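You operate a simulated robot arm through the tools that you are given. There is no shell and no other tool.

You run a simulated robot arm. Do the job below in one go: nothing can be reset, and whatever is moved stays where it is left.

TASK
Plug the drain with the wide plug and prove it holds 0.20 bar.
Fine: yellow lever locked, four strokes of the black key, let it hold four seconds, then vent to nought by the blue key.

Only the result counts: the job must be done as asked and must still hold three seconds after the hand-in. Knocking over, shifting, dropping, spilling or breaking anything else fails it.

THE ROBOT
A 6-joint arm with a two-finger parallel gripper, fixed in place. Base frame: the origin is at the foot of the arm, x ahead of it, y to its left, z up. Readings come in cm, rad, newtons and seconds.
Its first joint turns from -2.897 to 2.897 rad. Payload 3.91 kg.
Tool frame: the origin (TCP) lies between the finger pads and is the grasp point; the fingertips stand 3 cm ahead of it; z points along the fingers, y is the line along which they close. The gripper opens to 11 cm. The fingers are 2 cm wide and 1 cm thick; the gripper's body (4.8 by 11.2 cm) begins 5.5 cm behind the TCP.
Orientation is told as [roll, pitch, yaw] about the base's x, y, z axes, in that order, counted from this pose: with the fingers straight down and closing along the base's y, the tool's x points along the base's -x, its y along +y and its z along -z.

THE INTERFACE
- The arm moves only by the tool apply_moves. Its argument "steps" is a list of rows, each a list of 3 entries, a list of its own where there are three numbers: the shift along the base's x, y, z in mm, then the turn, a rotation vector about the base's x, y, z in rad, then the gripper command, from -1 (fully open) to 1 (shut), values between in proportion. In form: [[[tx, ty, tz], [wx, wy, wz], claw], ...]. A call has 1 to 20 rows; each row shifts and turns the commanded pose from where the row before left it. Each row takes 0.2 s and may step no farther than 5 cm and 0.15 rad from the row before; otherwise, or with a gripper value out of range, the whole call is refused. Where a pose cannot be reached the arm comes as near as it can. A force on the tool above 90 N (or 10 N above the force at the start of the call, whichever is more), or a blocked arm, ends the call early, and 0.2 s more pass. The fingers move at their own pace (about 10.8 cm/s each) and stop on an object; they squeeze with about 35 N. The grip force told is the motor's: it shows also when the fingers shut on nothing. Time passes only in rows, and 0.2 s behind the last, so rows that do not move let the fingers close. It gives the time, the measured TCP pose, the force on the tool (base axes), the opening and the grip force at its end, in the units of the frame above (readings bear some noise), with the torque about the TCP (base axes, N m) and any sound that the robot's microphone picked up.
- Cameras (640 x 400 px; columns grow to the right, rows downward): "scene" is fixed at [5.04, -50.08, 137.99]; the picture's right is [0.66, -0.75, 0.00], its down [-0.41, -0.36, -0.84] and it looks along [0.63, 0.55, -0.55] (base axes); focal length 316 px, centre (320, 200). "wrist" rides on the gripper at [7.2, 1.7, -10.3] in the tool frame; the picture's right is [-0.23, 0.97, 0.00], its down [-0.76, -0.18, -0.62] and it looks along [-0.61, -0.14, 0.78] (tool axes); focal length 222 px, centre (320, 200). There is no depth. A picture from a camera that has moved, and an enlarged one, comes with that camera's place and axes in the base frame and with its lens.
- camera(camera): a new picture of that camera. It takes no simulated time.
- zoom(camera, box): a new picture of the part [left, top, right, bottom] of that camera's present view, enlarged. It takes no simulated time.
- sign_off(): hands the job in; it is judged then, once.

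Nothing tells you positions but the pictures and the camera data. Unless the task says otherwise, let go and move clear before handing in.

The tools are called after "Emit:" as name(argument=value, ...) on one line, values as JSON. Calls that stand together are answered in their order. apply_moves: Moves the arm, as the interface text tells. Its arguments: {"type":"object","properties":{"steps":{"type":"array","items":{"type":"array"}}},"required":["steps"]} The other tools are called the same way: camera (camera) takes a picture; zoom (camera, box) takes an enlarged picture of a part of a camera's view; sign_off () hands the job in.

At the start:

```text
time: 0.0
ee_pos: [53.44, -11.77, 101.95]
orientation: [-0.001, 0.0, -0.001]
wrist_force: [1.2, -0.7, 0.1]
ft_torque: [-0.05, -0.03, 0.0]
finger_gap: 10.99
grasp_force: 0.1
```

scene: 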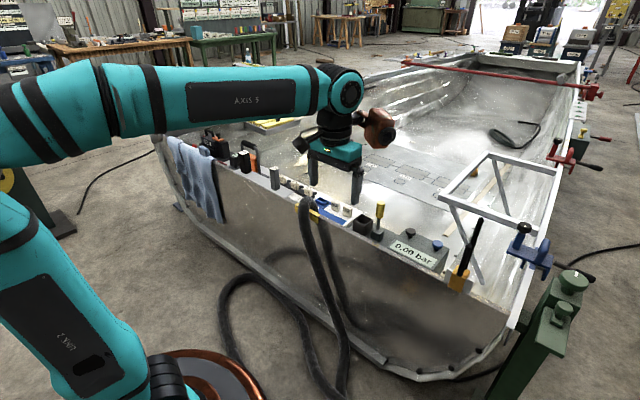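
wrist: 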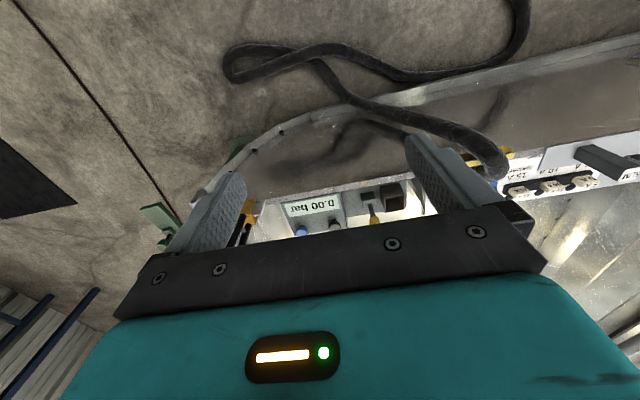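

I see a boat hull with a shelf along its near edge, carrying a gauge reading 0.00 bar, a yellow lever, keys and some black things. I'll zoom in for detail before moving.

Emit:
zoom(camera="scene", box=[340, 180, 480, 290])

Emit:
zoom(camera="scene", box=[180, 110, 380, 240])

Emit:
zoom(camera="wrist", box=[220, 140, 440, 280])

Emit:
zoom(camera="wrist", box=[420, 100, 640, 260])

```text
3.64 times, centred on (410, 235) of scene
camera zoom: at [5.04, -50.08, 137.99], right [0.66, -0.75, 0.0], down [-0.41, -0.36, -0.84], along [0.63, 0.55, -0.55], focal length 1150 px, centre (-7, 73)
```

zoom: 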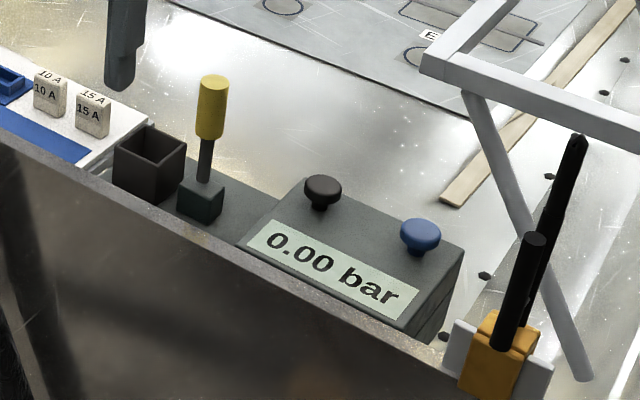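

```text
3.08 times, centred on (280, 175) of scene
camera zoom: at [5.04, -50.08, 137.99], right [0.66, -0.75, 0.0], down [-0.41, -0.36, -0.84], along [0.63, 0.55, -0.55], focal length 973 px, centre (443, 277)
```

zoom: 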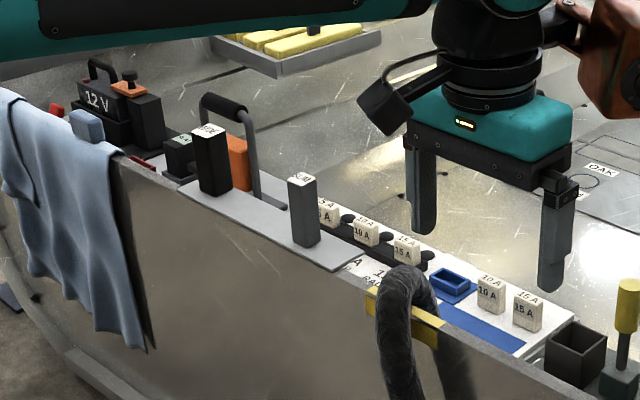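

```text
2.86 times, centred on (330, 210) of wrist
camera zoom: at [46.22, -9.99, 112.08], right [0.23, 0.97, 0.0], down [0.76, -0.18, 0.62], along [0.61, -0.14, -0.78], focal length 635 px, centre (291, 171)
```

zoom: 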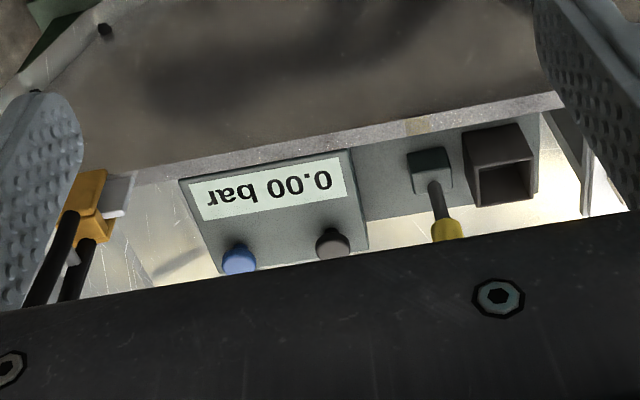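

```text
2.50 times, centred on (530, 180) of wrist
camera zoom: at [46.22, -9.99, 112.08], right [0.23, 0.97, 0.0], down [0.76, -0.18, 0.62], along [0.61, -0.14, -0.78], focal length 555 px, centre (-205, 250)
```

zoom: 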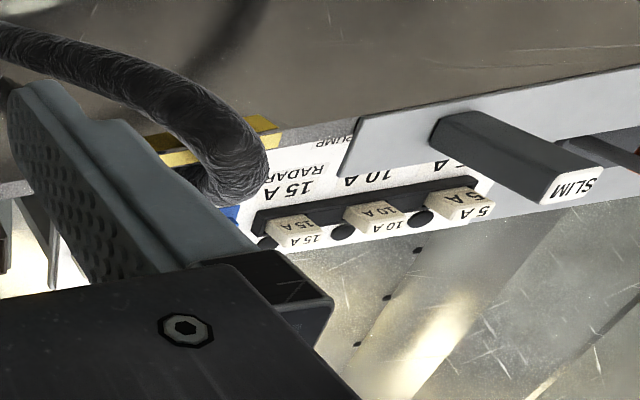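

The drain looks like the dark square socket at about (91, 2, 62), with the lever at about (91, -5) and the keys at about (93, -26, 66). The plugs stand further left. I'll move left, staying high, to see them better.

Emit:
apply_moves(steps=[[[0, 45, 0], [0, 0, 0], -1], [[0, 45, 0], [0, 0, 0], -1], [[0, 45, 0], [0, 0, 0], -1], [[0, 45, 0], [0, 0, 0], -1], [[0, 45, 0], [0, 0, 0], -1], [[0, 45, 0], [0, 0, 0], -1], [[0, 45, 0], [0, 0, 0], -1], [[0, 45, 0], [0, 0, 0], -1]])

Emit:
camera(camera="wrist")

Emit:
camera(camera="scene")

```text
time: 1.8
ee_pos: [53.13, 24.44, 101.89]
orientation: [0.001, -0.001, -0.001]
wrist_force: [0.2, 0.4, 0.9]
ft_torque: [-0.01, -0.02, 0.0]
finger_gap: 10.99
grasp_force: 0.1
```

```text
taken
camera wrist: at [45.89, 26.2, 112.12], right [0.23, 0.97, 0.0], down [0.76, -0.18, 0.62], along [0.61, -0.14, -0.78], focal length 222 px, centre (320, 200)
```

wrist: 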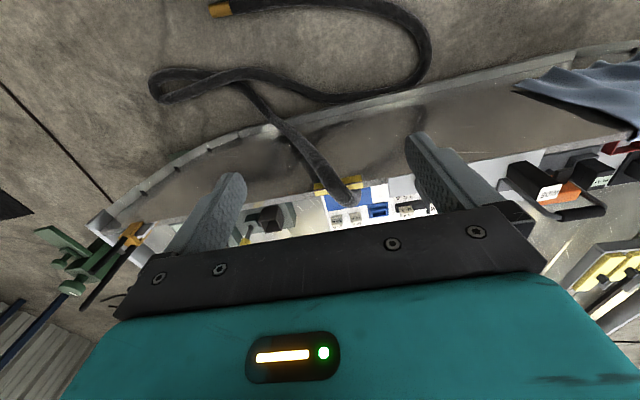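

```text
taken
```

scene: 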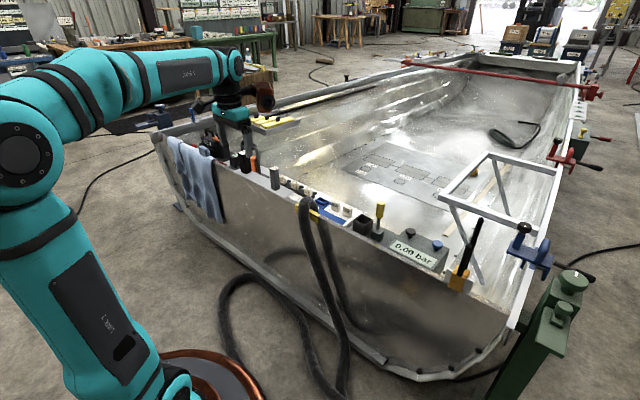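

The wrist view is upside down: the near hull is at the top and +y is to the right. I'll go a bit further left and forward to see the two plugs clearly.

Emit:
apply_moves(steps=[[[20, 40, 0], [0, 0, 0], -1], [[20, 40, 0], [0, 0, 0], -1], [[20, 40, 0], [0, 0, 0], -1], [[20, 40, 0], [0, 0, 0], -1], [[20, 20, 0], [0, 0, 0], -1]])

Emit:
camera(camera="wrist")

Emit:
zoom(camera="scene", box=[180, 110, 380, 240])

```text
time: 3.0
ee_pos: [63.38, 42.24, 102.05]
orientation: [-0.002, 0.0, 0.001]
wrist_force: [0.5, 0.2, 0.7]
ft_torque: [0.02, -0.05, -0.01]
finger_gap: 11.02
grasp_force: 0.0
```

```text
taken
camera wrist: at [56.07, 44.07, 112.19], right [0.23, 0.97, 0.0], down [0.76, -0.18, 0.62], along [0.61, -0.14, -0.78], focal length 222 px, centre (320, 200)
```

wrist: 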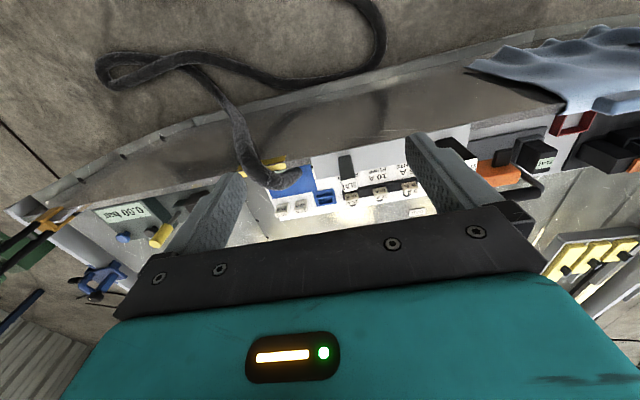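

```text
3.08 times, centred on (280, 175) of scene
camera zoom: at [5.04, -50.08, 137.99], right [0.66, -0.75, 0.0], down [-0.41, -0.36, -0.84], along [0.63, 0.55, -0.55], focal length 973 px, centre (443, 277)
```

zoom: 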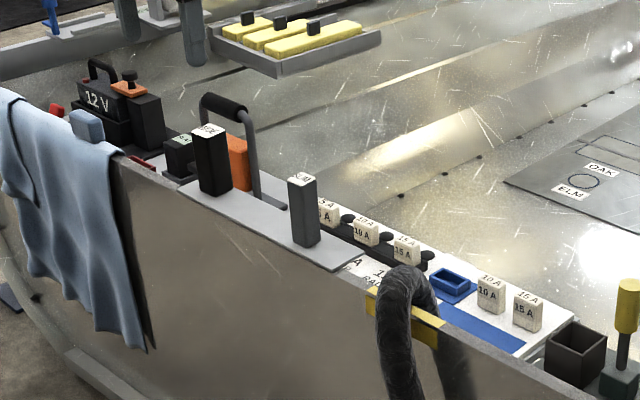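

I can make out the two plugs and a smaller dark box with a label beyond them. I'll zoom in on both views.

Emit:
zoom(camera="wrist", box=[420, 90, 640, 230])

Emit:
zoom(camera="scene", box=[195, 120, 295, 200])

Emit:
zoom(camera="wrist", box=[60, 150, 240, 270])

Emit:
zoom(camera="scene", box=[340, 190, 400, 240])

```text
2.86 times, centred on (530, 160) of wrist
camera zoom: at [56.07, 44.07, 112.19], right [0.23, 0.97, 0.0], down [0.76, -0.18, 0.62], along [0.61, -0.14, -0.78], focal length 635 px, centre (-280, 314)
```

zoom: 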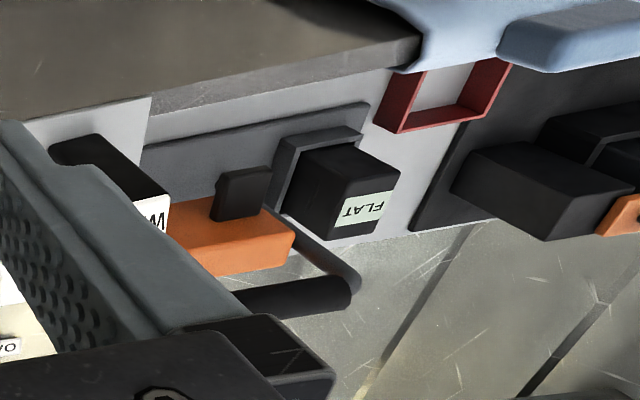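

```text
5.00 times, centred on (245, 160) of scene
camera zoom: at [5.04, -50.08, 137.99], right [0.66, -0.75, 0.0], down [-0.41, -0.36, -0.84], along [0.63, 0.55, -0.55], focal length 1581 px, centre (695, 400)
```

zoom: 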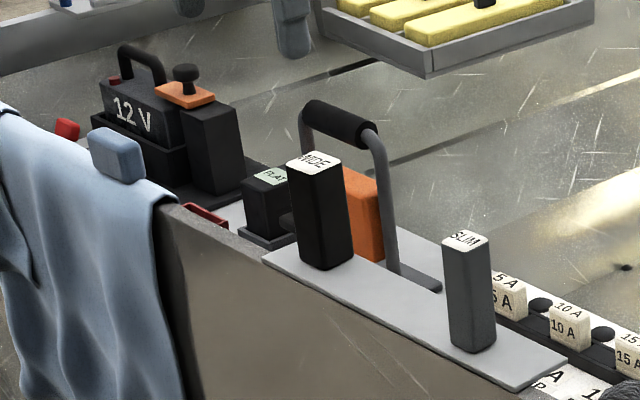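

```text
3.33 times, centred on (150, 210) of wrist
camera zoom: at [56.07, 44.07, 112.19], right [0.23, 0.97, 0.0], down [0.76, -0.18, 0.62], along [0.61, -0.14, -0.78], focal length 740 px, centre (887, 167)
```

zoom: 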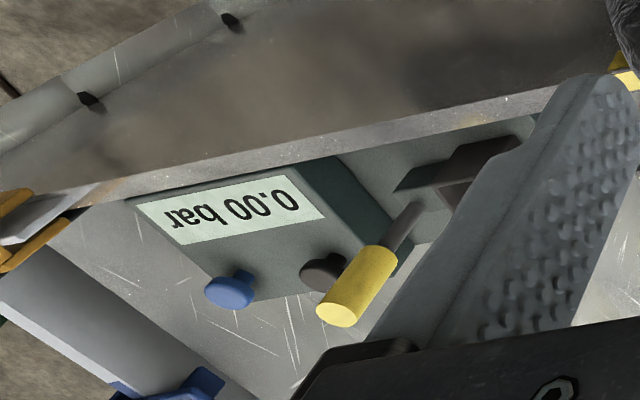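

```text
8.00 times, centred on (370, 215) of scene
camera zoom: at [5.04, -50.08, 137.99], right [0.66, -0.75, 0.0], down [-0.41, -0.36, -0.84], along [0.63, 0.55, -0.55], focal length 2530 px, centre (-80, 80)
```

zoom: 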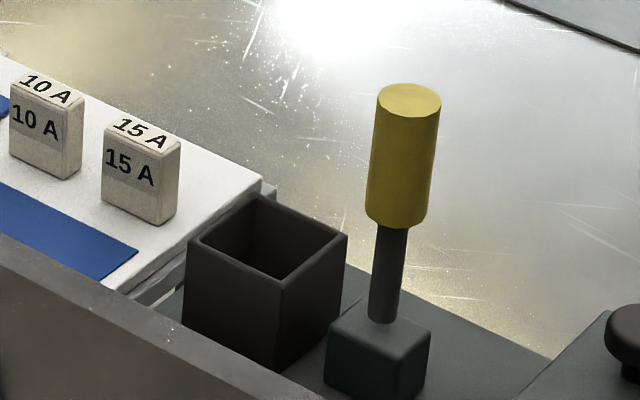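

The black plug is labelled WIDE, and I put its top at roughly (85, 68, 73). The grey one next to it is SLIM. That may be near the reach limit, so I'll move left to look at it between the fingers and see how far the arm goes.

Emit:
apply_moves(steps=[[[0, 45, 0], [0, 0, 0], -1], [[0, 45, 0], [0, 0, 0], -1], [[0, 45, 0], [0, 0, 0], -1], [[0, 45, 0], [0, 0, 0], -1], [[0, 0, 0], [0, 0, 0], -1]])

Emit:
camera(camera="wrist")

Emit:
zoom(camera="wrist", box=[230, 100, 510, 260])

Emit:
camera(camera="scene")

```text
time: 4.2
ee_pos: [63.35, 60.13, 102.08]
orientation: [0.0, 0.0, 0.0]
wrist_force: [0.3, -0.5, 0.1]
ft_torque: [-0.01, 0.03, 0.01]
finger_gap: 10.98
grasp_force: 0.1
```

```text
taken
camera wrist: at [56.25, 61.92, 112.23], right [0.23, 0.97, 0.0], down [0.76, -0.18, 0.62], along [0.61, -0.14, -0.78], focal length 222 px, centre (320, 200)
```

wrist: 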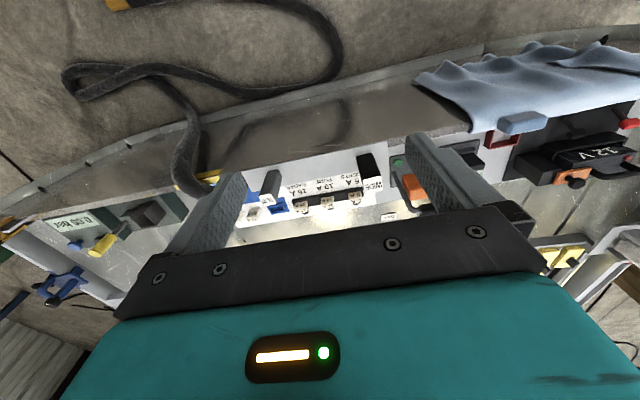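

```text
2.29 times, centred on (370, 180) of wrist
camera zoom: at [56.25, 61.92, 112.23], right [0.23, 0.97, 0.0], down [0.76, -0.18, 0.62], along [0.61, -0.14, -0.78], focal length 508 px, centre (206, 246)
```

zoom: 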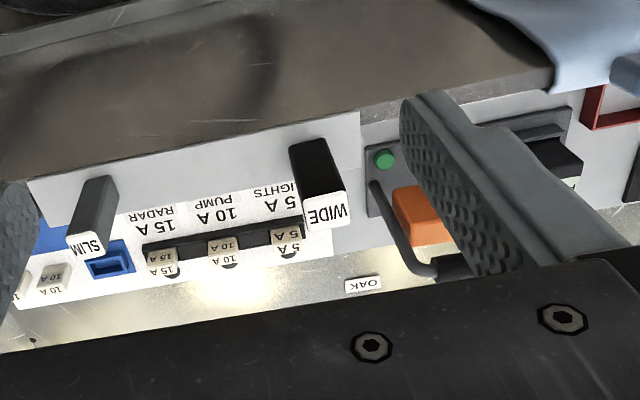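

```text
taken
```

scene: 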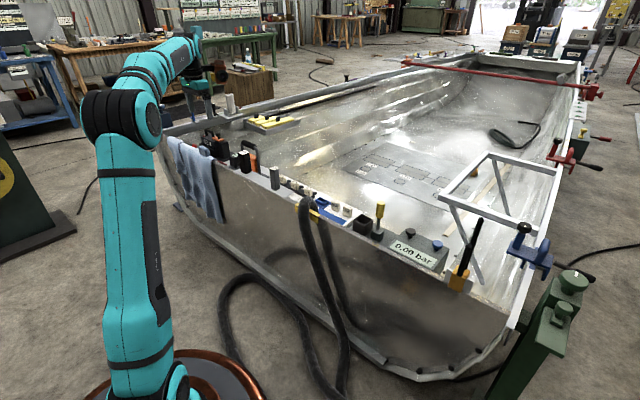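

I now place the WIDE plug top at about (83.5, 66.2, 75.5) with a ~3.7 cm side, and the drain rim at about (87, 0.4, 67.3). Staying high, I'll try moving above the plug to test reach.

Emit:
apply_moves(steps=[[[40, 10, 0], [0, 0, 0], -1], [[40, 10, 0], [0, 0, 0], -1], [[40, 10, 0], [0, 0, 0], -1], [[40, 10, 0], [0, 0, 0], -1], [[0, 0, 0], [0, 0, 0], -1], [[0, 0, 0], [0, 0, 0], -1]])

Emit:
camera(camera="wrist")

Emit:
camera(camera="scene")

```text
time: 5.6
ee_pos: [79.53, 64.39, 101.83]
orientation: [0.0, 0.001, -0.001]
wrist_force: [0.0, -0.1, 0.6]
ft_torque: [-0.02, 0.03, -0.02]
finger_gap: 11.02
grasp_force: 0.0
```

```text
taken
camera wrist: at [72.25, 66.08, 112.11], right [0.23, 0.97, 0.0], down [0.76, -0.18, 0.62], along [0.61, -0.14, -0.78], focal length 222 px, centre (320, 200)
```

wrist: 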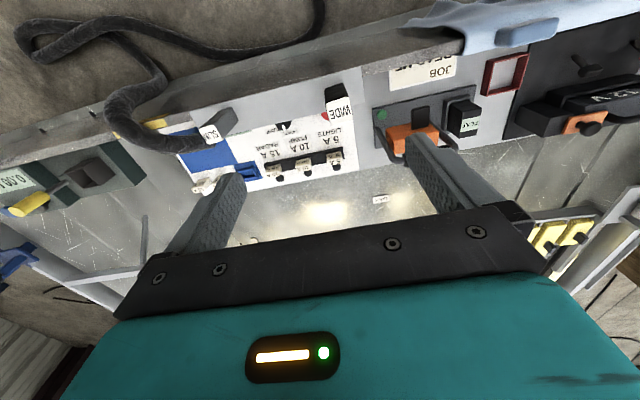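

```text
taken
```

scene: 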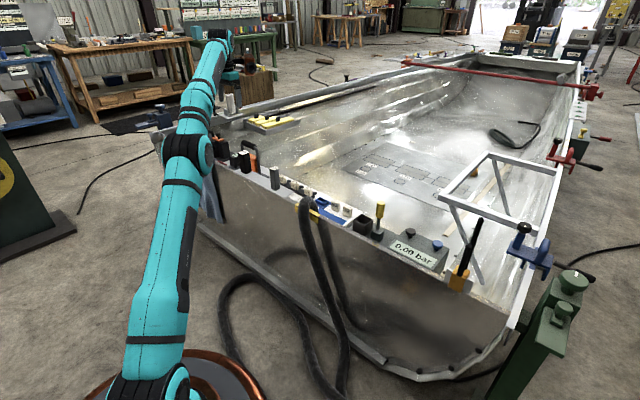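

The arm reaches r ≈ 102 here. I'll zoom in on the plug and the signs around it.

Emit:
zoom(camera="wrist", box=[230, 40, 490, 210])

Emit:
zoom(camera="wrist", box=[290, 70, 390, 140])

Emit:
zoom(camera="wrist", box=[0, 90, 240, 240])

Emit:
zoom(camera="scene", box=[195, 120, 295, 200])

```text
2.35 times, centred on (360, 125) of wrist
camera zoom: at [72.25, 66.08, 112.11], right [0.23, 0.97, 0.0], down [0.76, -0.18, 0.62], along [0.61, -0.14, -0.78], focal length 523 px, centre (226, 376)
```

zoom: 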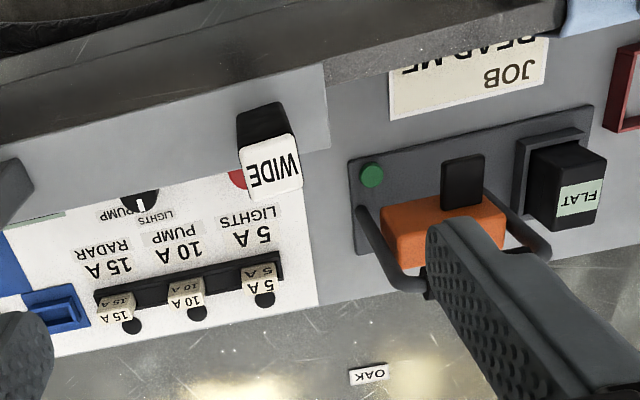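

```text
5.71 times, centred on (340, 105) of wrist
camera zoom: at [72.25, 66.08, 112.11], right [0.23, 0.97, 0.0], down [0.76, -0.18, 0.62], along [0.61, -0.14, -0.78], focal length 1269 px, centre (206, 743)
```

zoom: 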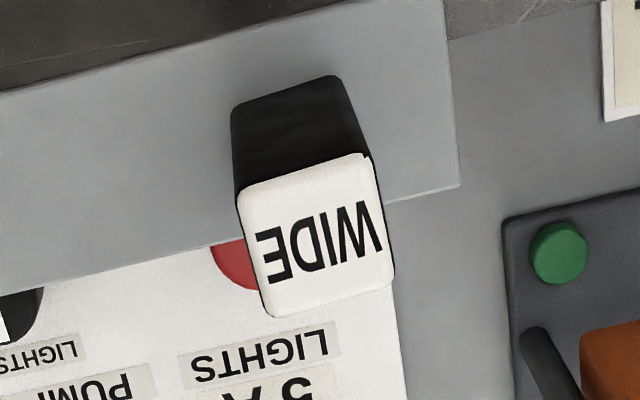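

```text
2.67 times, centred on (120, 165) of wrist
camera zoom: at [72.25, 66.08, 112.11], right [0.23, 0.97, 0.0], down [0.76, -0.18, 0.62], along [0.61, -0.14, -0.78], focal length 592 px, centre (853, 293)
```

zoom: 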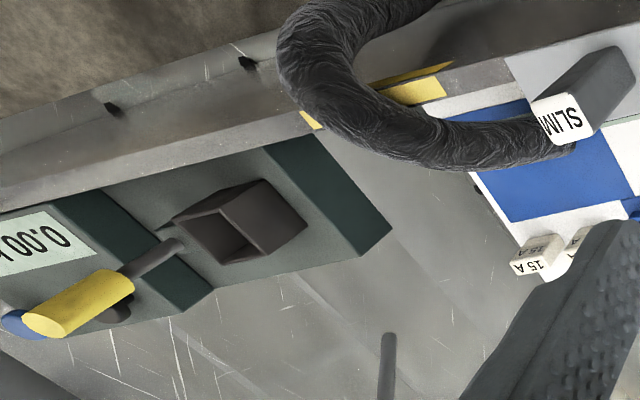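

```text
5.00 times, centred on (245, 160) of scene
camera zoom: at [5.04, -50.08, 137.99], right [0.66, -0.75, 0.0], down [-0.41, -0.36, -0.84], along [0.63, 0.55, -0.55], focal length 1581 px, centre (695, 400)
```

zoom: 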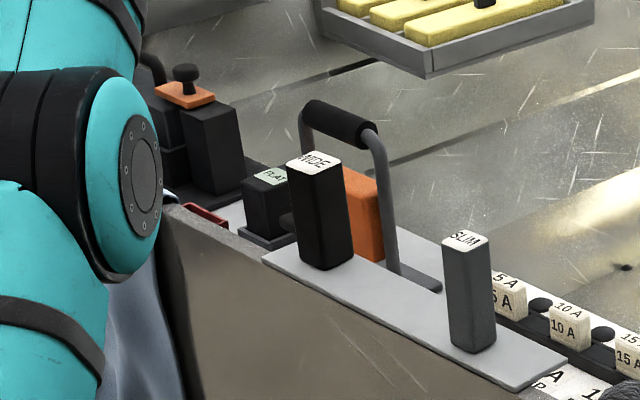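

The whole boat looks yawed about +0.05 rad and the plug's faces follow it. I'll move over the plug with a small yaw and go down partway, to find out whether the arm reaches it pointing straight down.

Emit:
apply_moves(steps=[[[20, 10, 0], [0, 0, 0.05], -1], [[22, 10, 0], [0, 0, 0], -1], [[0, 0, 0], [0, 0, 0], -1], [[0, 0, -30], [0, 0, 0], -1], [[0, 0, -30], [0, 0, 0], -1], [[0, 0, -30], [0, 0, 0], -1], [[0, 0, 0], [0, 0, 0], -1], [[0, 0, 0], [0, 0, 0], -1]])

Emit:
camera(camera="wrist")

Emit:
camera(camera="scene")

```text
time: 7.4
ee_pos: [81.26, 64.3, 91.21]
orientation: [0.0, -0.001, 0.05]
wrist_force: [0.4, -0.3, -0.8]
ft_torque: [0.05, 0.0, -0.05]
finger_gap: 10.97
grasp_force: 0.1
out of reach, approached as far as the arm can: row 1, 2
```

```text
taken
camera wrist: at [73.99, 65.74, 101.39], right [0.18, 0.98, 0.0], down [0.77, -0.14, 0.62], along [0.61, -0.11, -0.78], focal length 222 px, centre (320, 200)
```

wrist: 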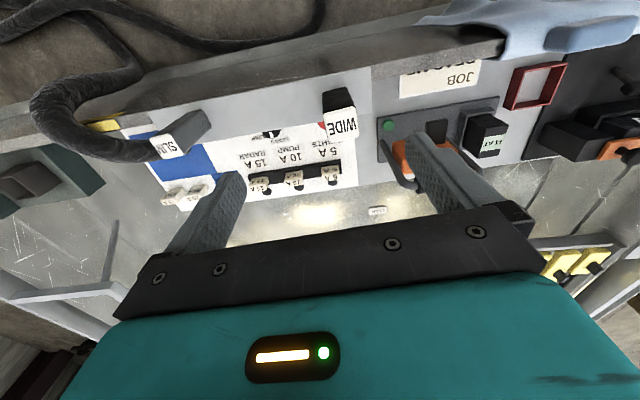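

```text
taken
```

scene: 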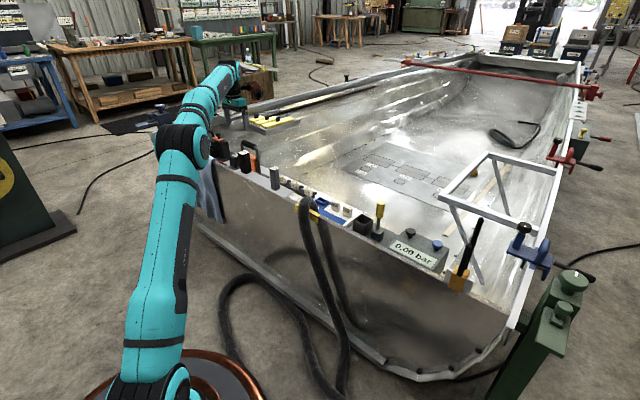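

Straight down, the arm stops near r ≈ 103.6. I'll tilt the tool outward about its closing axis, which keeps the pads parallel to the plug's sides, and come back over the plug.

Emit:
apply_moves(steps=[[[0, 0, 0], [0.005, -0.1, 0], -1], [[0, 0, 0], [0.005, -0.1, 0], -1], [[0, 0, 0], [0.005, -0.1, 0], -1], [[0, 0, 0], [0.005, -0.1, 0], -1], [[0, 0, 0], [0, 0, 0], -1]])

Emit:
camera(camera="wrist")

```text
time: 8.6
ee_pos: [81.44, 64.33, 91.24]
orientation: [0.001, -0.401, 0.051]
wrist_force: [-0.5, 0.5, 0.1]
ft_torque: [0.01, 0.0, 0.0]
finger_gap: 10.99
grasp_force: 0.1
```

```text
taken
camera wrist: at [70.61, 65.51, 97.76], right [0.16, 0.98, 0.09], down [0.47, -0.15, 0.87], along [0.87, -0.1, -0.48], focal length 222 px, centre (320, 200)
```

wrist: 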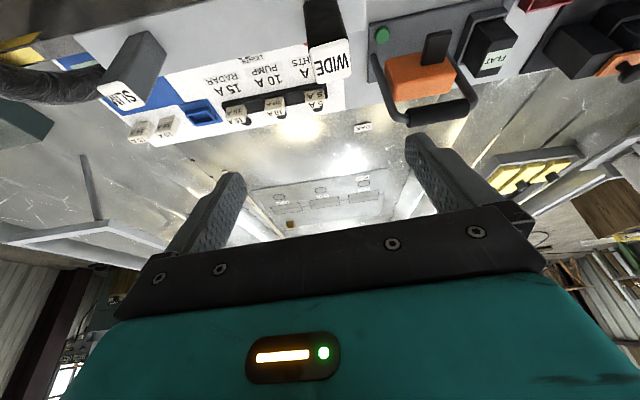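

The tilt worked and the pose is still good. I'll zoom on the plug to refine its position before approaching.

Emit:
zoom(camera="wrist", box=[280, 0, 400, 100])

Emit:
zoom(camera="scene", box=[220, 60, 290, 190])

```text
4.00 times, centred on (340, 50) of wrist
camera zoom: at [70.61, 65.51, 97.76], right [0.16, 0.98, 0.09], down [0.47, -0.15, 0.87], along [0.87, -0.1, -0.48], focal length 888 px, centre (240, 800)
```

zoom: 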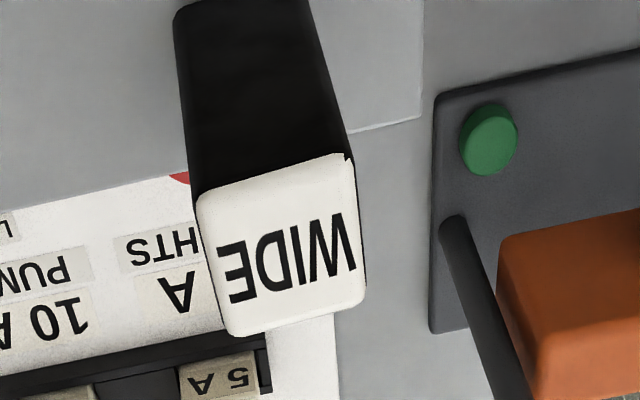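

```text
3.08 times, centred on (255, 125) of scene
camera zoom: at [5.04, -50.08, 137.99], right [0.66, -0.75, 0.0], down [-0.41, -0.36, -0.84], along [0.63, 0.55, -0.55], focal length 973 px, centre (520, 431)
```

zoom: 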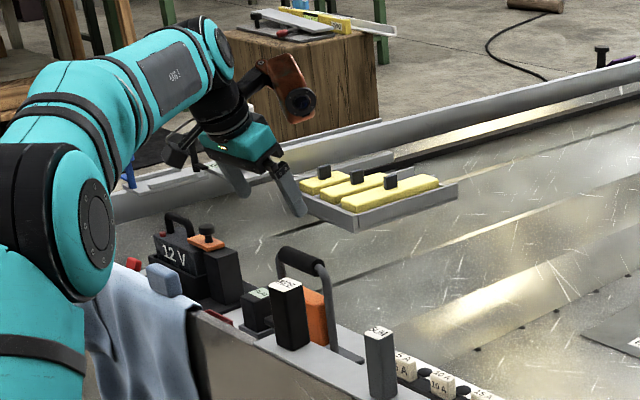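

Refined: plug top centre (84.05, 66.6, 74.7), about 3.75 cm square and 10 cm tall, yaw 0.05. I'll hover above it with the fingers still clear of its top, then check alignment.

Emit:
apply_moves(steps=[[[13, 12, 0], [0, 0, 0], -1], [[13, 11, 0], [0, 0, 0], -1], [[0, 0, -30], [0, 0, 0], -1], [[0, 0, -30], [0, 0, 0], -1], [[0, 0, -30], [0, 0, 0], -1], [[0, 0, 0], [0, 0, 0], -1], [[0, 0, 0], [0, 0, 0], -1]])

Emit:
camera(camera="wrist")

Emit:
camera(camera="scene")

Emit:
zoom(camera="scene", box=[200, 90, 300, 190])

```text
time: 10.2
ee_pos: [83.96, 66.57, 82.25]
orientation: [0.001, -0.401, 0.049]
wrist_force: [0.1, -0.6, 1.0]
ft_torque: [0.02, 0.0, 0.0]
finger_gap: 11.01
grasp_force: 0.1
```

```text
taken
camera wrist: at [73.15, 67.73, 88.73], right [0.16, 0.98, 0.09], down [0.47, -0.15, 0.87], along [0.87, -0.1, -0.48], focal length 222 px, centre (320, 200)
```

wrist: 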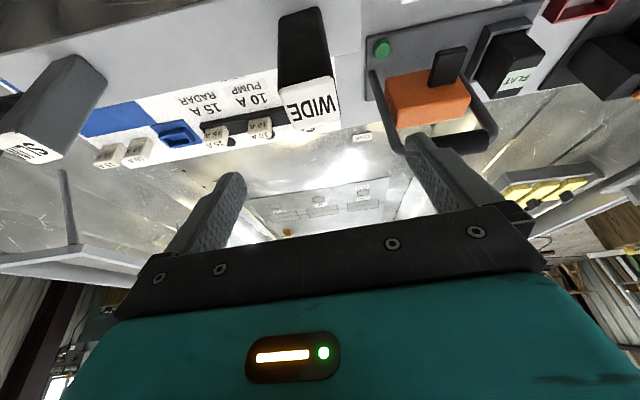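

```text
taken
```

scene: 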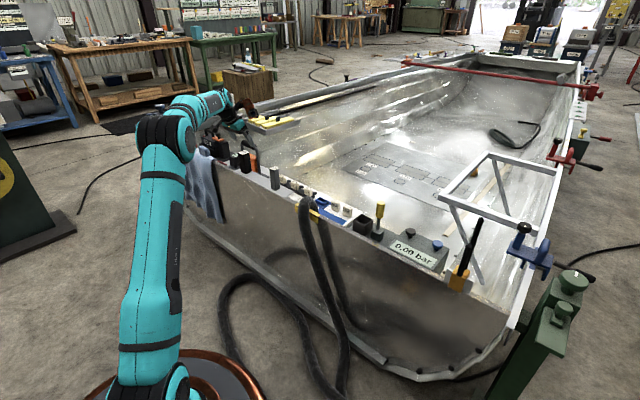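

```text
4.00 times, centred on (250, 140) of scene
camera zoom: at [5.04, -50.08, 137.99], right [0.66, -0.75, 0.0], down [-0.41, -0.36, -0.84], along [0.63, 0.55, -0.55], focal length 1265 px, centre (600, 440)
```

zoom: 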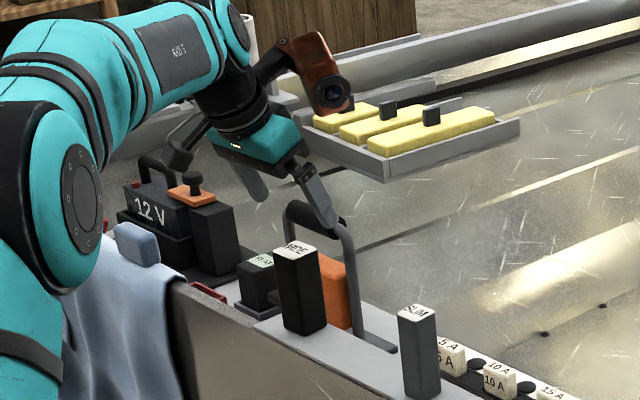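

Emit:
zoom(camera="wrist", box=[240, 0, 400, 160])

```text
2.50 times, centred on (320, 80) of wrist
camera zoom: at [73.15, 67.73, 88.73], right [0.16, 0.98, 0.09], down [0.47, -0.15, 0.87], along [0.87, -0.1, -0.48], focal length 555 px, centre (320, 500)
```

zoom: 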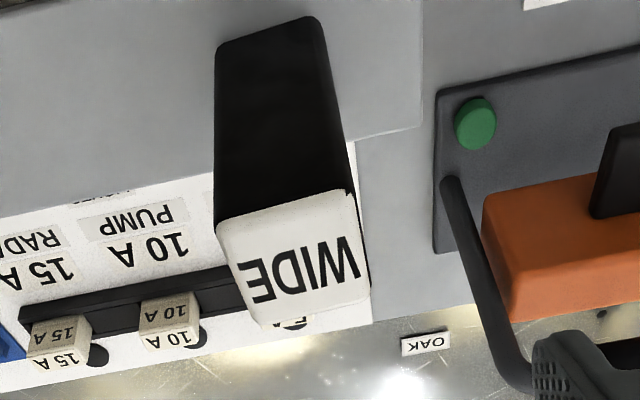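

The plug is centred under the gripper. I'll lower to about 1 cm below its top, so the fingertips will stay above the drain rim later, and close.

Emit:
apply_moves(steps=[[[0, 0, -30], [0, 0, 0], -1], [[0, 0, -30], [0, 0, 0], -1], [[0, 0, -25], [0, 0, 0], -1], [[0, 0, 0], [0, 0, 0], -1], [[0, 0, 0], [0, 0, 0], -1]])

Emit:
camera(camera="wrist")

Emit:
zoom(camera="scene", box=[200, 90, 300, 190])

```text
time: 11.4
ee_pos: [83.87, 66.61, 73.83]
orientation: [0.0, -0.4, 0.051]
wrist_force: [0.1, 0.2, 0.5]
ft_torque: [-0.01, -0.01, 0.0]
finger_gap: 10.98
grasp_force: 0.0
```

```text
taken
camera wrist: at [73.15, 67.77, 80.25], right [0.16, 0.98, 0.09], down [0.47, -0.15, 0.87], along [0.87, -0.1, -0.48], focal length 222 px, centre (320, 200)
```

wrist: 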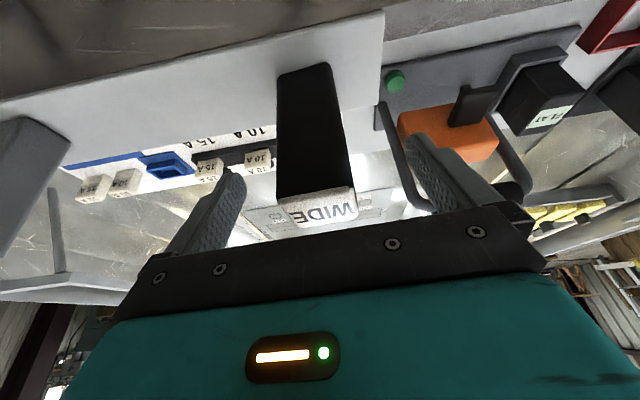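

```text
4.00 times, centred on (250, 140) of scene
camera zoom: at [5.04, -50.08, 137.99], right [0.66, -0.75, 0.0], down [-0.41, -0.36, -0.84], along [0.63, 0.55, -0.55], focal length 1265 px, centre (600, 440)
```

zoom: 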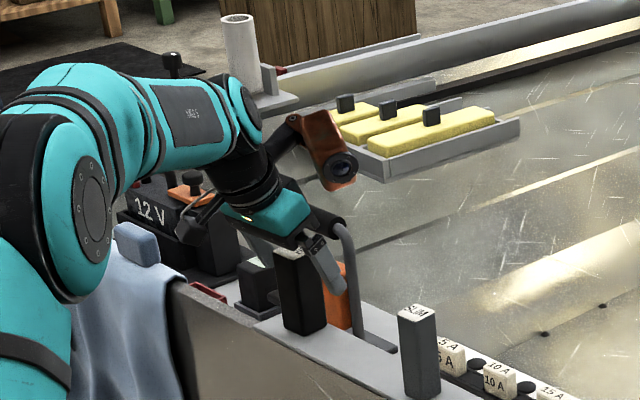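

The plug stands between the fingers with no contact force yet. I'll close on it.

Emit:
apply_moves(steps=[[[0, 0, 0], [0, 0, 0], 0.0], [[0, 0, 0], [0, 0, 0], 1], [[0, 0, 0], [0, 0, 0], 1], [[0, 0, 0], [0, 0, 0], 1], [[0, 0, 0], [0, 0, 0], 1]])

Emit:
zoom(camera="wrist", box=[220, 50, 430, 240])

```text
time: 12.6
ee_pos: [83.91, 66.57, 73.69]
orientation: [-0.001, -0.399, 0.049]
wrist_force: [-0.3, -0.5, -0.1]
ft_torque: [0.02, -0.01, 0.04]
finger_gap: 4.02
grasp_force: 35.4
```

```text
2.11 times, centred on (325, 145) of wrist
camera zoom: at [73.15, 67.77, 80.27], right [0.16, 0.98, 0.09], down [0.47, -0.15, 0.87], along [0.87, -0.1, -0.48], focal length 468 px, centre (310, 316)
```

zoom: 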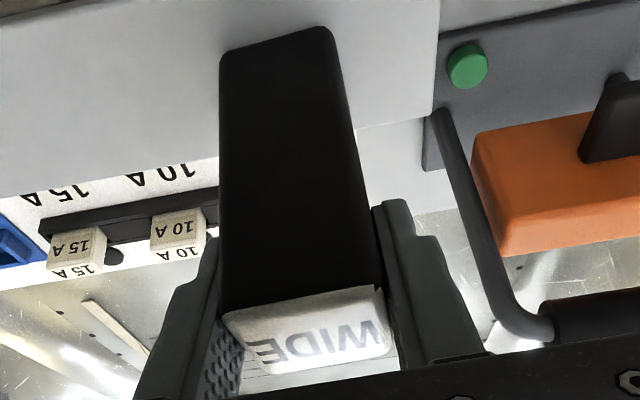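

I hold the plug (gap 4.02 cm, 35 N). Before lifting, I'll check the attachment on the gripper's far side, since it could foul the lever at the drain.

Emit:
zoom(camera="scene", box=[225, 100, 305, 170])

Emit:
apply_moves(steps=[[[0, 0, 15], [0, 0, 0], 1], [[0, 0, 30], [0, 0, 0], 1], [[0, 0, 40], [0, 0, 0], 1], [[0, 0, 40], [0, 0, 0], 1], [[0, 0, 0], [0, 0, 0], 1]])

Emit:
camera(camera="wrist")

Emit:
camera(camera="scene")

```text
5.71 times, centred on (265, 135) of scene
camera zoom: at [5.04, -50.08, 137.99], right [0.66, -0.75, 0.0], down [-0.41, -0.36, -0.84], along [0.63, 0.55, -0.55], focal length 1807 px, centre (634, 571)
```

zoom: 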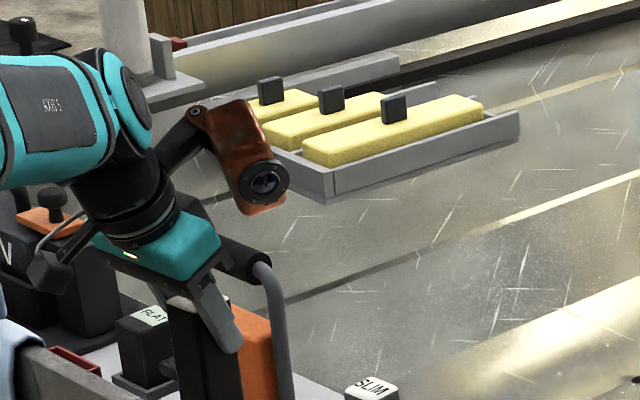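

```text
time: 13.8
ee_pos: [83.93, 66.82, 86.11]
orientation: [-0.002, -0.401, 0.05]
wrist_force: [0.0, 0.1, -2.0]
ft_torque: [-0.01, 0.01, 0.04]
finger_gap: 3.97
grasp_force: 35.1
```

```text
taken
camera wrist: at [73.24, 67.94, 92.75], right [0.16, 0.98, 0.09], down [0.47, -0.15, 0.87], along [0.87, -0.1, -0.48], focal length 222 px, centre (320, 200)
```

wrist: 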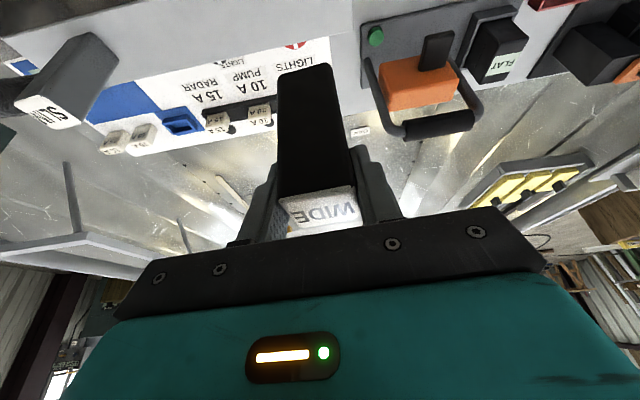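

```text
taken
```

scene: 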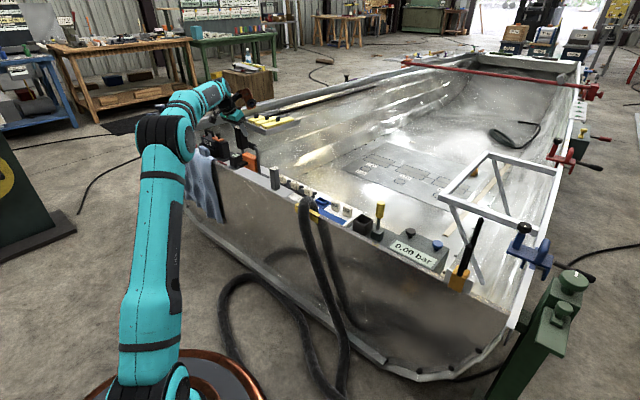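

The plug is lifted cleanly. The lever stands close beside the drain, so I'll quarter-turn the tool so the fingers close along x there. First I'll carry the plug right at a safe height, then turn.

Emit:
apply_moves(steps=[[[0, 0, 40], [0, 0, 0], 1], [[-10, -40, 30], [0, 0, 0], 1], [[-10, -45, 0], [0, 0, 0], 1], [[0, -45, 0], [0, 0, 0], 1], [[0, -45, 0], [0, 0, 0], 1], [[0, -45, 0], [0, 0, 0], 1], [[0, -45, 0], [0, 0, 0], 1], [[0, -45, 0], [0, 0, 0], 1], [[0, -45, 0], [0, 0, 0], 1], [[0, 0, 0], [0, 0, 0], 1]])

Emit:
camera(camera="wrist")

Emit:
camera(camera="scene")

```text
refused: row 2 steps farther than a row can; nothing moved
```

```text
taken
camera wrist: at [73.24, 67.94, 92.75], right [0.16, 0.98, 0.09], down [0.47, -0.15, 0.87], along [0.87, -0.1, -0.48], focal length 222 px, centre (320, 200)
```

wrist: 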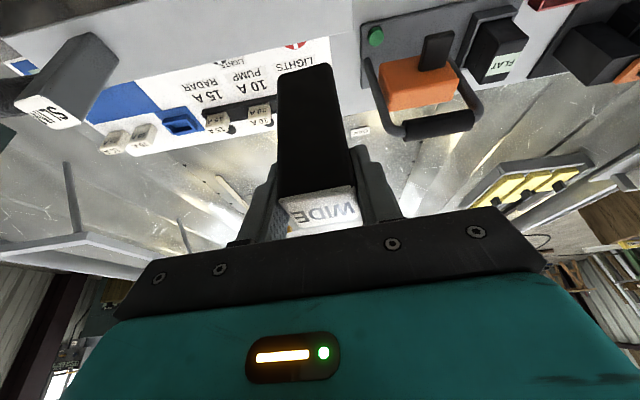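

```text
taken
```

scene: 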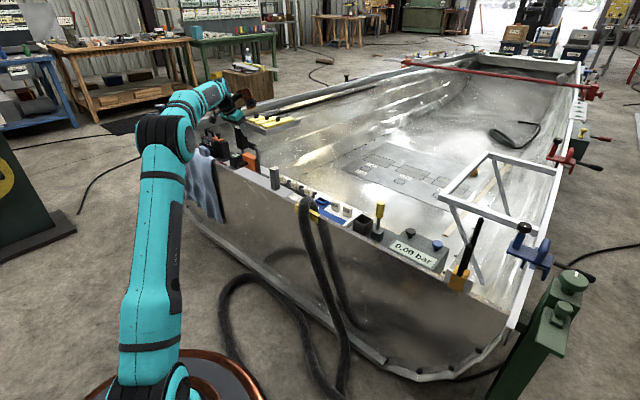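

That row was over the 5 cm limit and nothing moved. I'm resending it with shorter steps; the plug is still held well clear of the bench.

Emit:
apply_moves(steps=[[[0, 0, 40], [0, 0, 0], 1], [[-10, -35, 20], [0, 0, 0], 1], [[-10, -45, 0], [0, 0, 0], 1], [[0, -45, 0], [0, 0, 0], 1], [[0, -45, 0], [0, 0, 0], 1], [[0, -45, 0], [0, 0, 0], 1], [[0, -45, 0], [0, 0, 0], 1], [[0, -45, 0], [0, 0, 0], 1], [[0, -45, 0], [0, 0, 0], 1], [[0, 0, 0], [0, 0, 0], 1]])

Emit:
camera(camera="wrist")

Emit:
camera(camera="scene")

```text
time: 16.0
ee_pos: [81.82, 31.61, 92.28]
orientation: [-0.001, -0.399, 0.05]
wrist_force: [-0.3, -0.2, -1.6]
ft_torque: [0.01, 0.01, 0.01]
finger_gap: 4.0
grasp_force: 35.0
```

```text
taken
camera wrist: at [71.11, 32.84, 98.85], right [0.16, 0.98, 0.09], down [0.47, -0.15, 0.87], along [0.87, -0.1, -0.48], focal length 222 px, centre (320, 200)
```

wrist: 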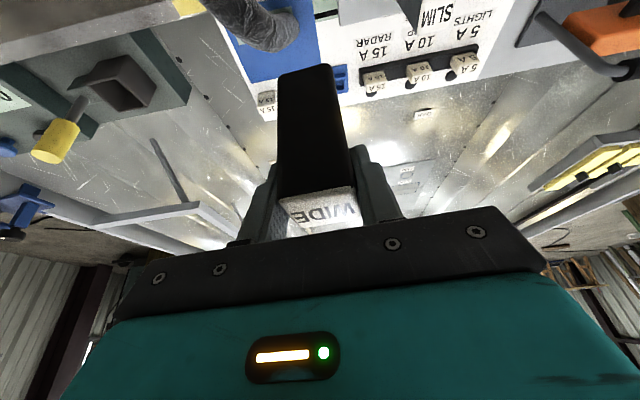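

```text
taken
```

scene: 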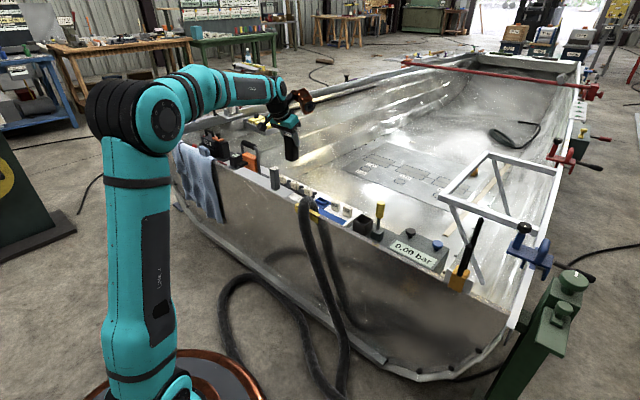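

Good view of the drain and lever from here. I'll zoom in before turning.

Emit:
zoom(camera="wrist", box=[0, 30, 200, 170])

Emit:
zoom(camera="scene", box=[345, 195, 405, 245])

```text
2.86 times, centred on (100, 100) of wrist
camera zoom: at [71.11, 32.84, 98.85], right [0.16, 0.98, 0.09], down [0.47, -0.15, 0.87], along [0.87, -0.1, -0.48], focal length 635 px, centre (949, 486)
```

zoom: 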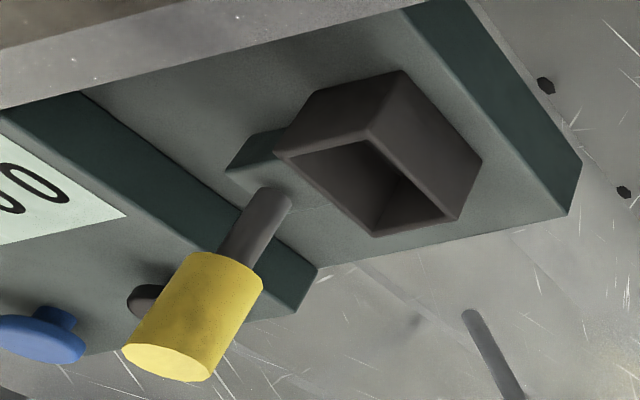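

```text
8.00 times, centred on (375, 220) of scene
camera zoom: at [5.04, -50.08, 137.99], right [0.66, -0.75, 0.0], down [-0.41, -0.36, -0.84], along [0.63, 0.55, -0.55], focal length 2530 px, centre (-120, 40)
```

zoom: 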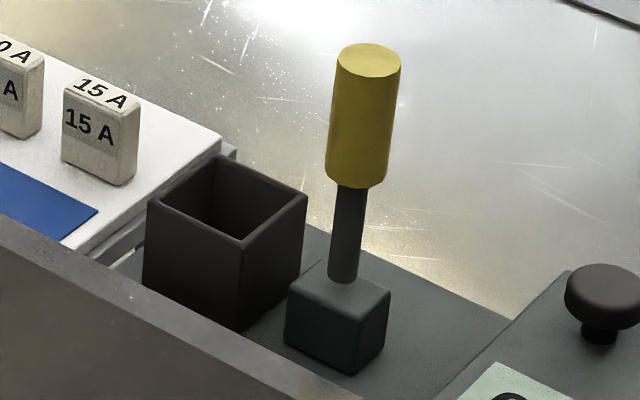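

I place the drain rim centre at about (88.4, 1.0, 65.5) with an inner side near 4.4 cm. I'll now turn the tool a quarter turn to the right in place, high above everything.

Emit:
apply_moves(steps=[[[0, 0, 0], [0, 0, -0.1309], 1], [[0, 0, 0], [0, 0, -0.1309], 1], [[0, 0, 0], [0, 0, -0.1309], 1], [[0, 0, 0], [0, 0, -0.1309], 1], [[0, 0, 0], [0, 0, -0.1309], 1], [[0, 0, 0], [0, 0, -0.1309], 1], [[0, 0, 0], [0, 0, -0.1309], 1], [[0, 0, 0], [0, 0, -0.1309], 1], [[0, 0, 0], [0, 0, -0.1309], 1], [[0, 0, 0], [0, 0, -0.1309], 1], [[0, 0, 0], [0, 0, -0.1309], 1], [[0, 0, 0], [0, 0, -0.1309], 1], [[0, 0, 0], [0, 0, 0], 1]])

Emit:
camera(camera="wrist")

Emit:
camera(camera="scene")

```text
time: 18.8
ee_pos: [81.94, 31.68, 92.12]
orientation: [0.0, -0.398, -1.522]
wrist_force: [-0.5, 0.4, -2.5]
ft_torque: [-0.03, 0.01, 0.0]
finger_gap: 4.0
grasp_force: 35.2
```

```text
taken
camera wrist: at [83.12, 42.46, 98.73], right [0.98, -0.16, 0.09], down [-0.15, -0.47, 0.87], along [-0.1, -0.87, -0.48], focal length 222 px, centre (320, 200)
```

wrist: 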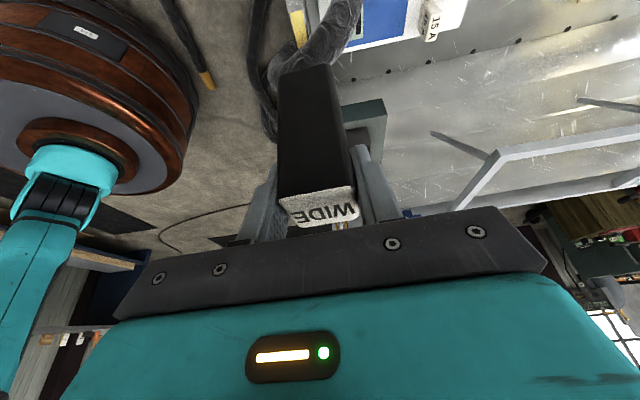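

```text
taken
```

scene: 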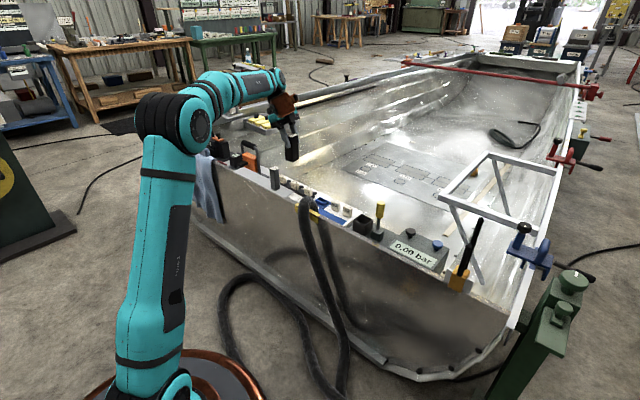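

The turn went fine and the plug is still firmly held. I'll move over the drain, staying high, and look from both cameras.

Emit:
apply_moves(steps=[[[10, -44, 0], [0, 0, 0], 1], [[10, -44, 0], [0, 0, 0], 1], [[10, -44, 0], [0, 0, 0], 1], [[10, -44, 0], [0, 0, 0], 1], [[10, -44, 0], [0, 0, 0], 1], [[10, -44, 0], [0, 0, 0], 1], [[5, -43, 0], [0, 0, 0], 1], [[0, 0, -30], [0, 0, 0], 1], [[0, 0, 0], [0, 0, 0], 1], [[0, 0, 0], [0, 0, 0], 1]])

Emit:
camera(camera="wrist")

Emit:
camera(camera="scene")

Emit:
zoom(camera="scene", box=[330, 150, 430, 250])

Emit:
zoom(camera="wrist", box=[220, 20, 430, 230])

```text
time: 21.0
ee_pos: [88.39, 0.74, 89.13]
orientation: [0.001, -0.4, -1.521]
wrist_force: [-0.6, -0.2, -2.7]
ft_torque: [0.01, 0.0, 0.01]
finger_gap: 3.95
grasp_force: 35.0
```

```text
taken
camera wrist: at [89.64, 11.59, 95.71], right [0.98, -0.16, 0.09], down [-0.15, -0.47, 0.87], along [-0.1, -0.87, -0.48], focal length 222 px, centre (320, 200)
```

wrist: 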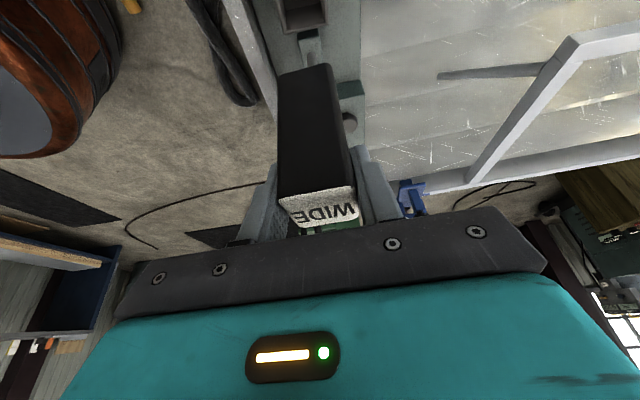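

```text
taken
```

scene: 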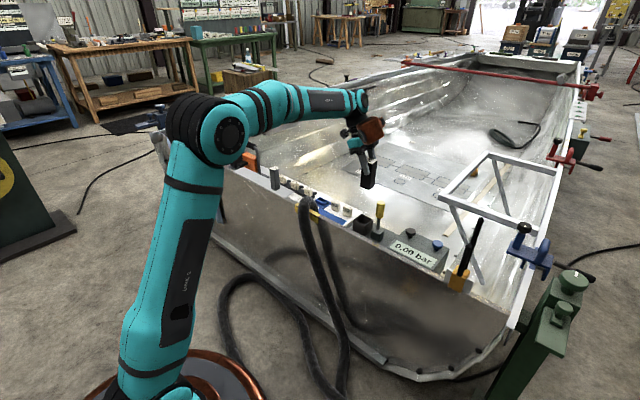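

```text
4.00 times, centred on (380, 200) of scene
camera zoom: at [5.04, -50.08, 137.99], right [0.66, -0.75, 0.0], down [-0.41, -0.36, -0.84], along [0.63, 0.55, -0.55], focal length 1265 px, centre (80, 200)
```

zoom: 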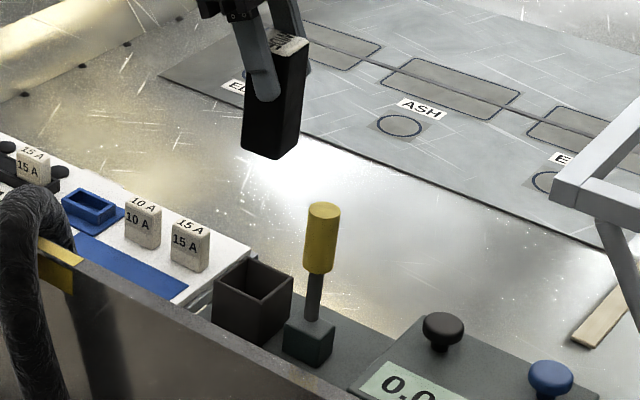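

```text
1.90 times, centred on (325, 125) of wrist
camera zoom: at [89.64, 11.59, 95.71], right [0.98, -0.16, 0.09], down [-0.15, -0.47, 0.87], along [-0.1, -0.87, -0.48], focal length 423 px, centre (310, 343)
```

zoom: 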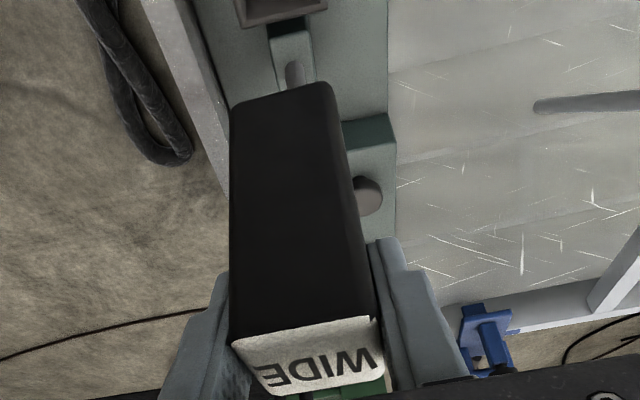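

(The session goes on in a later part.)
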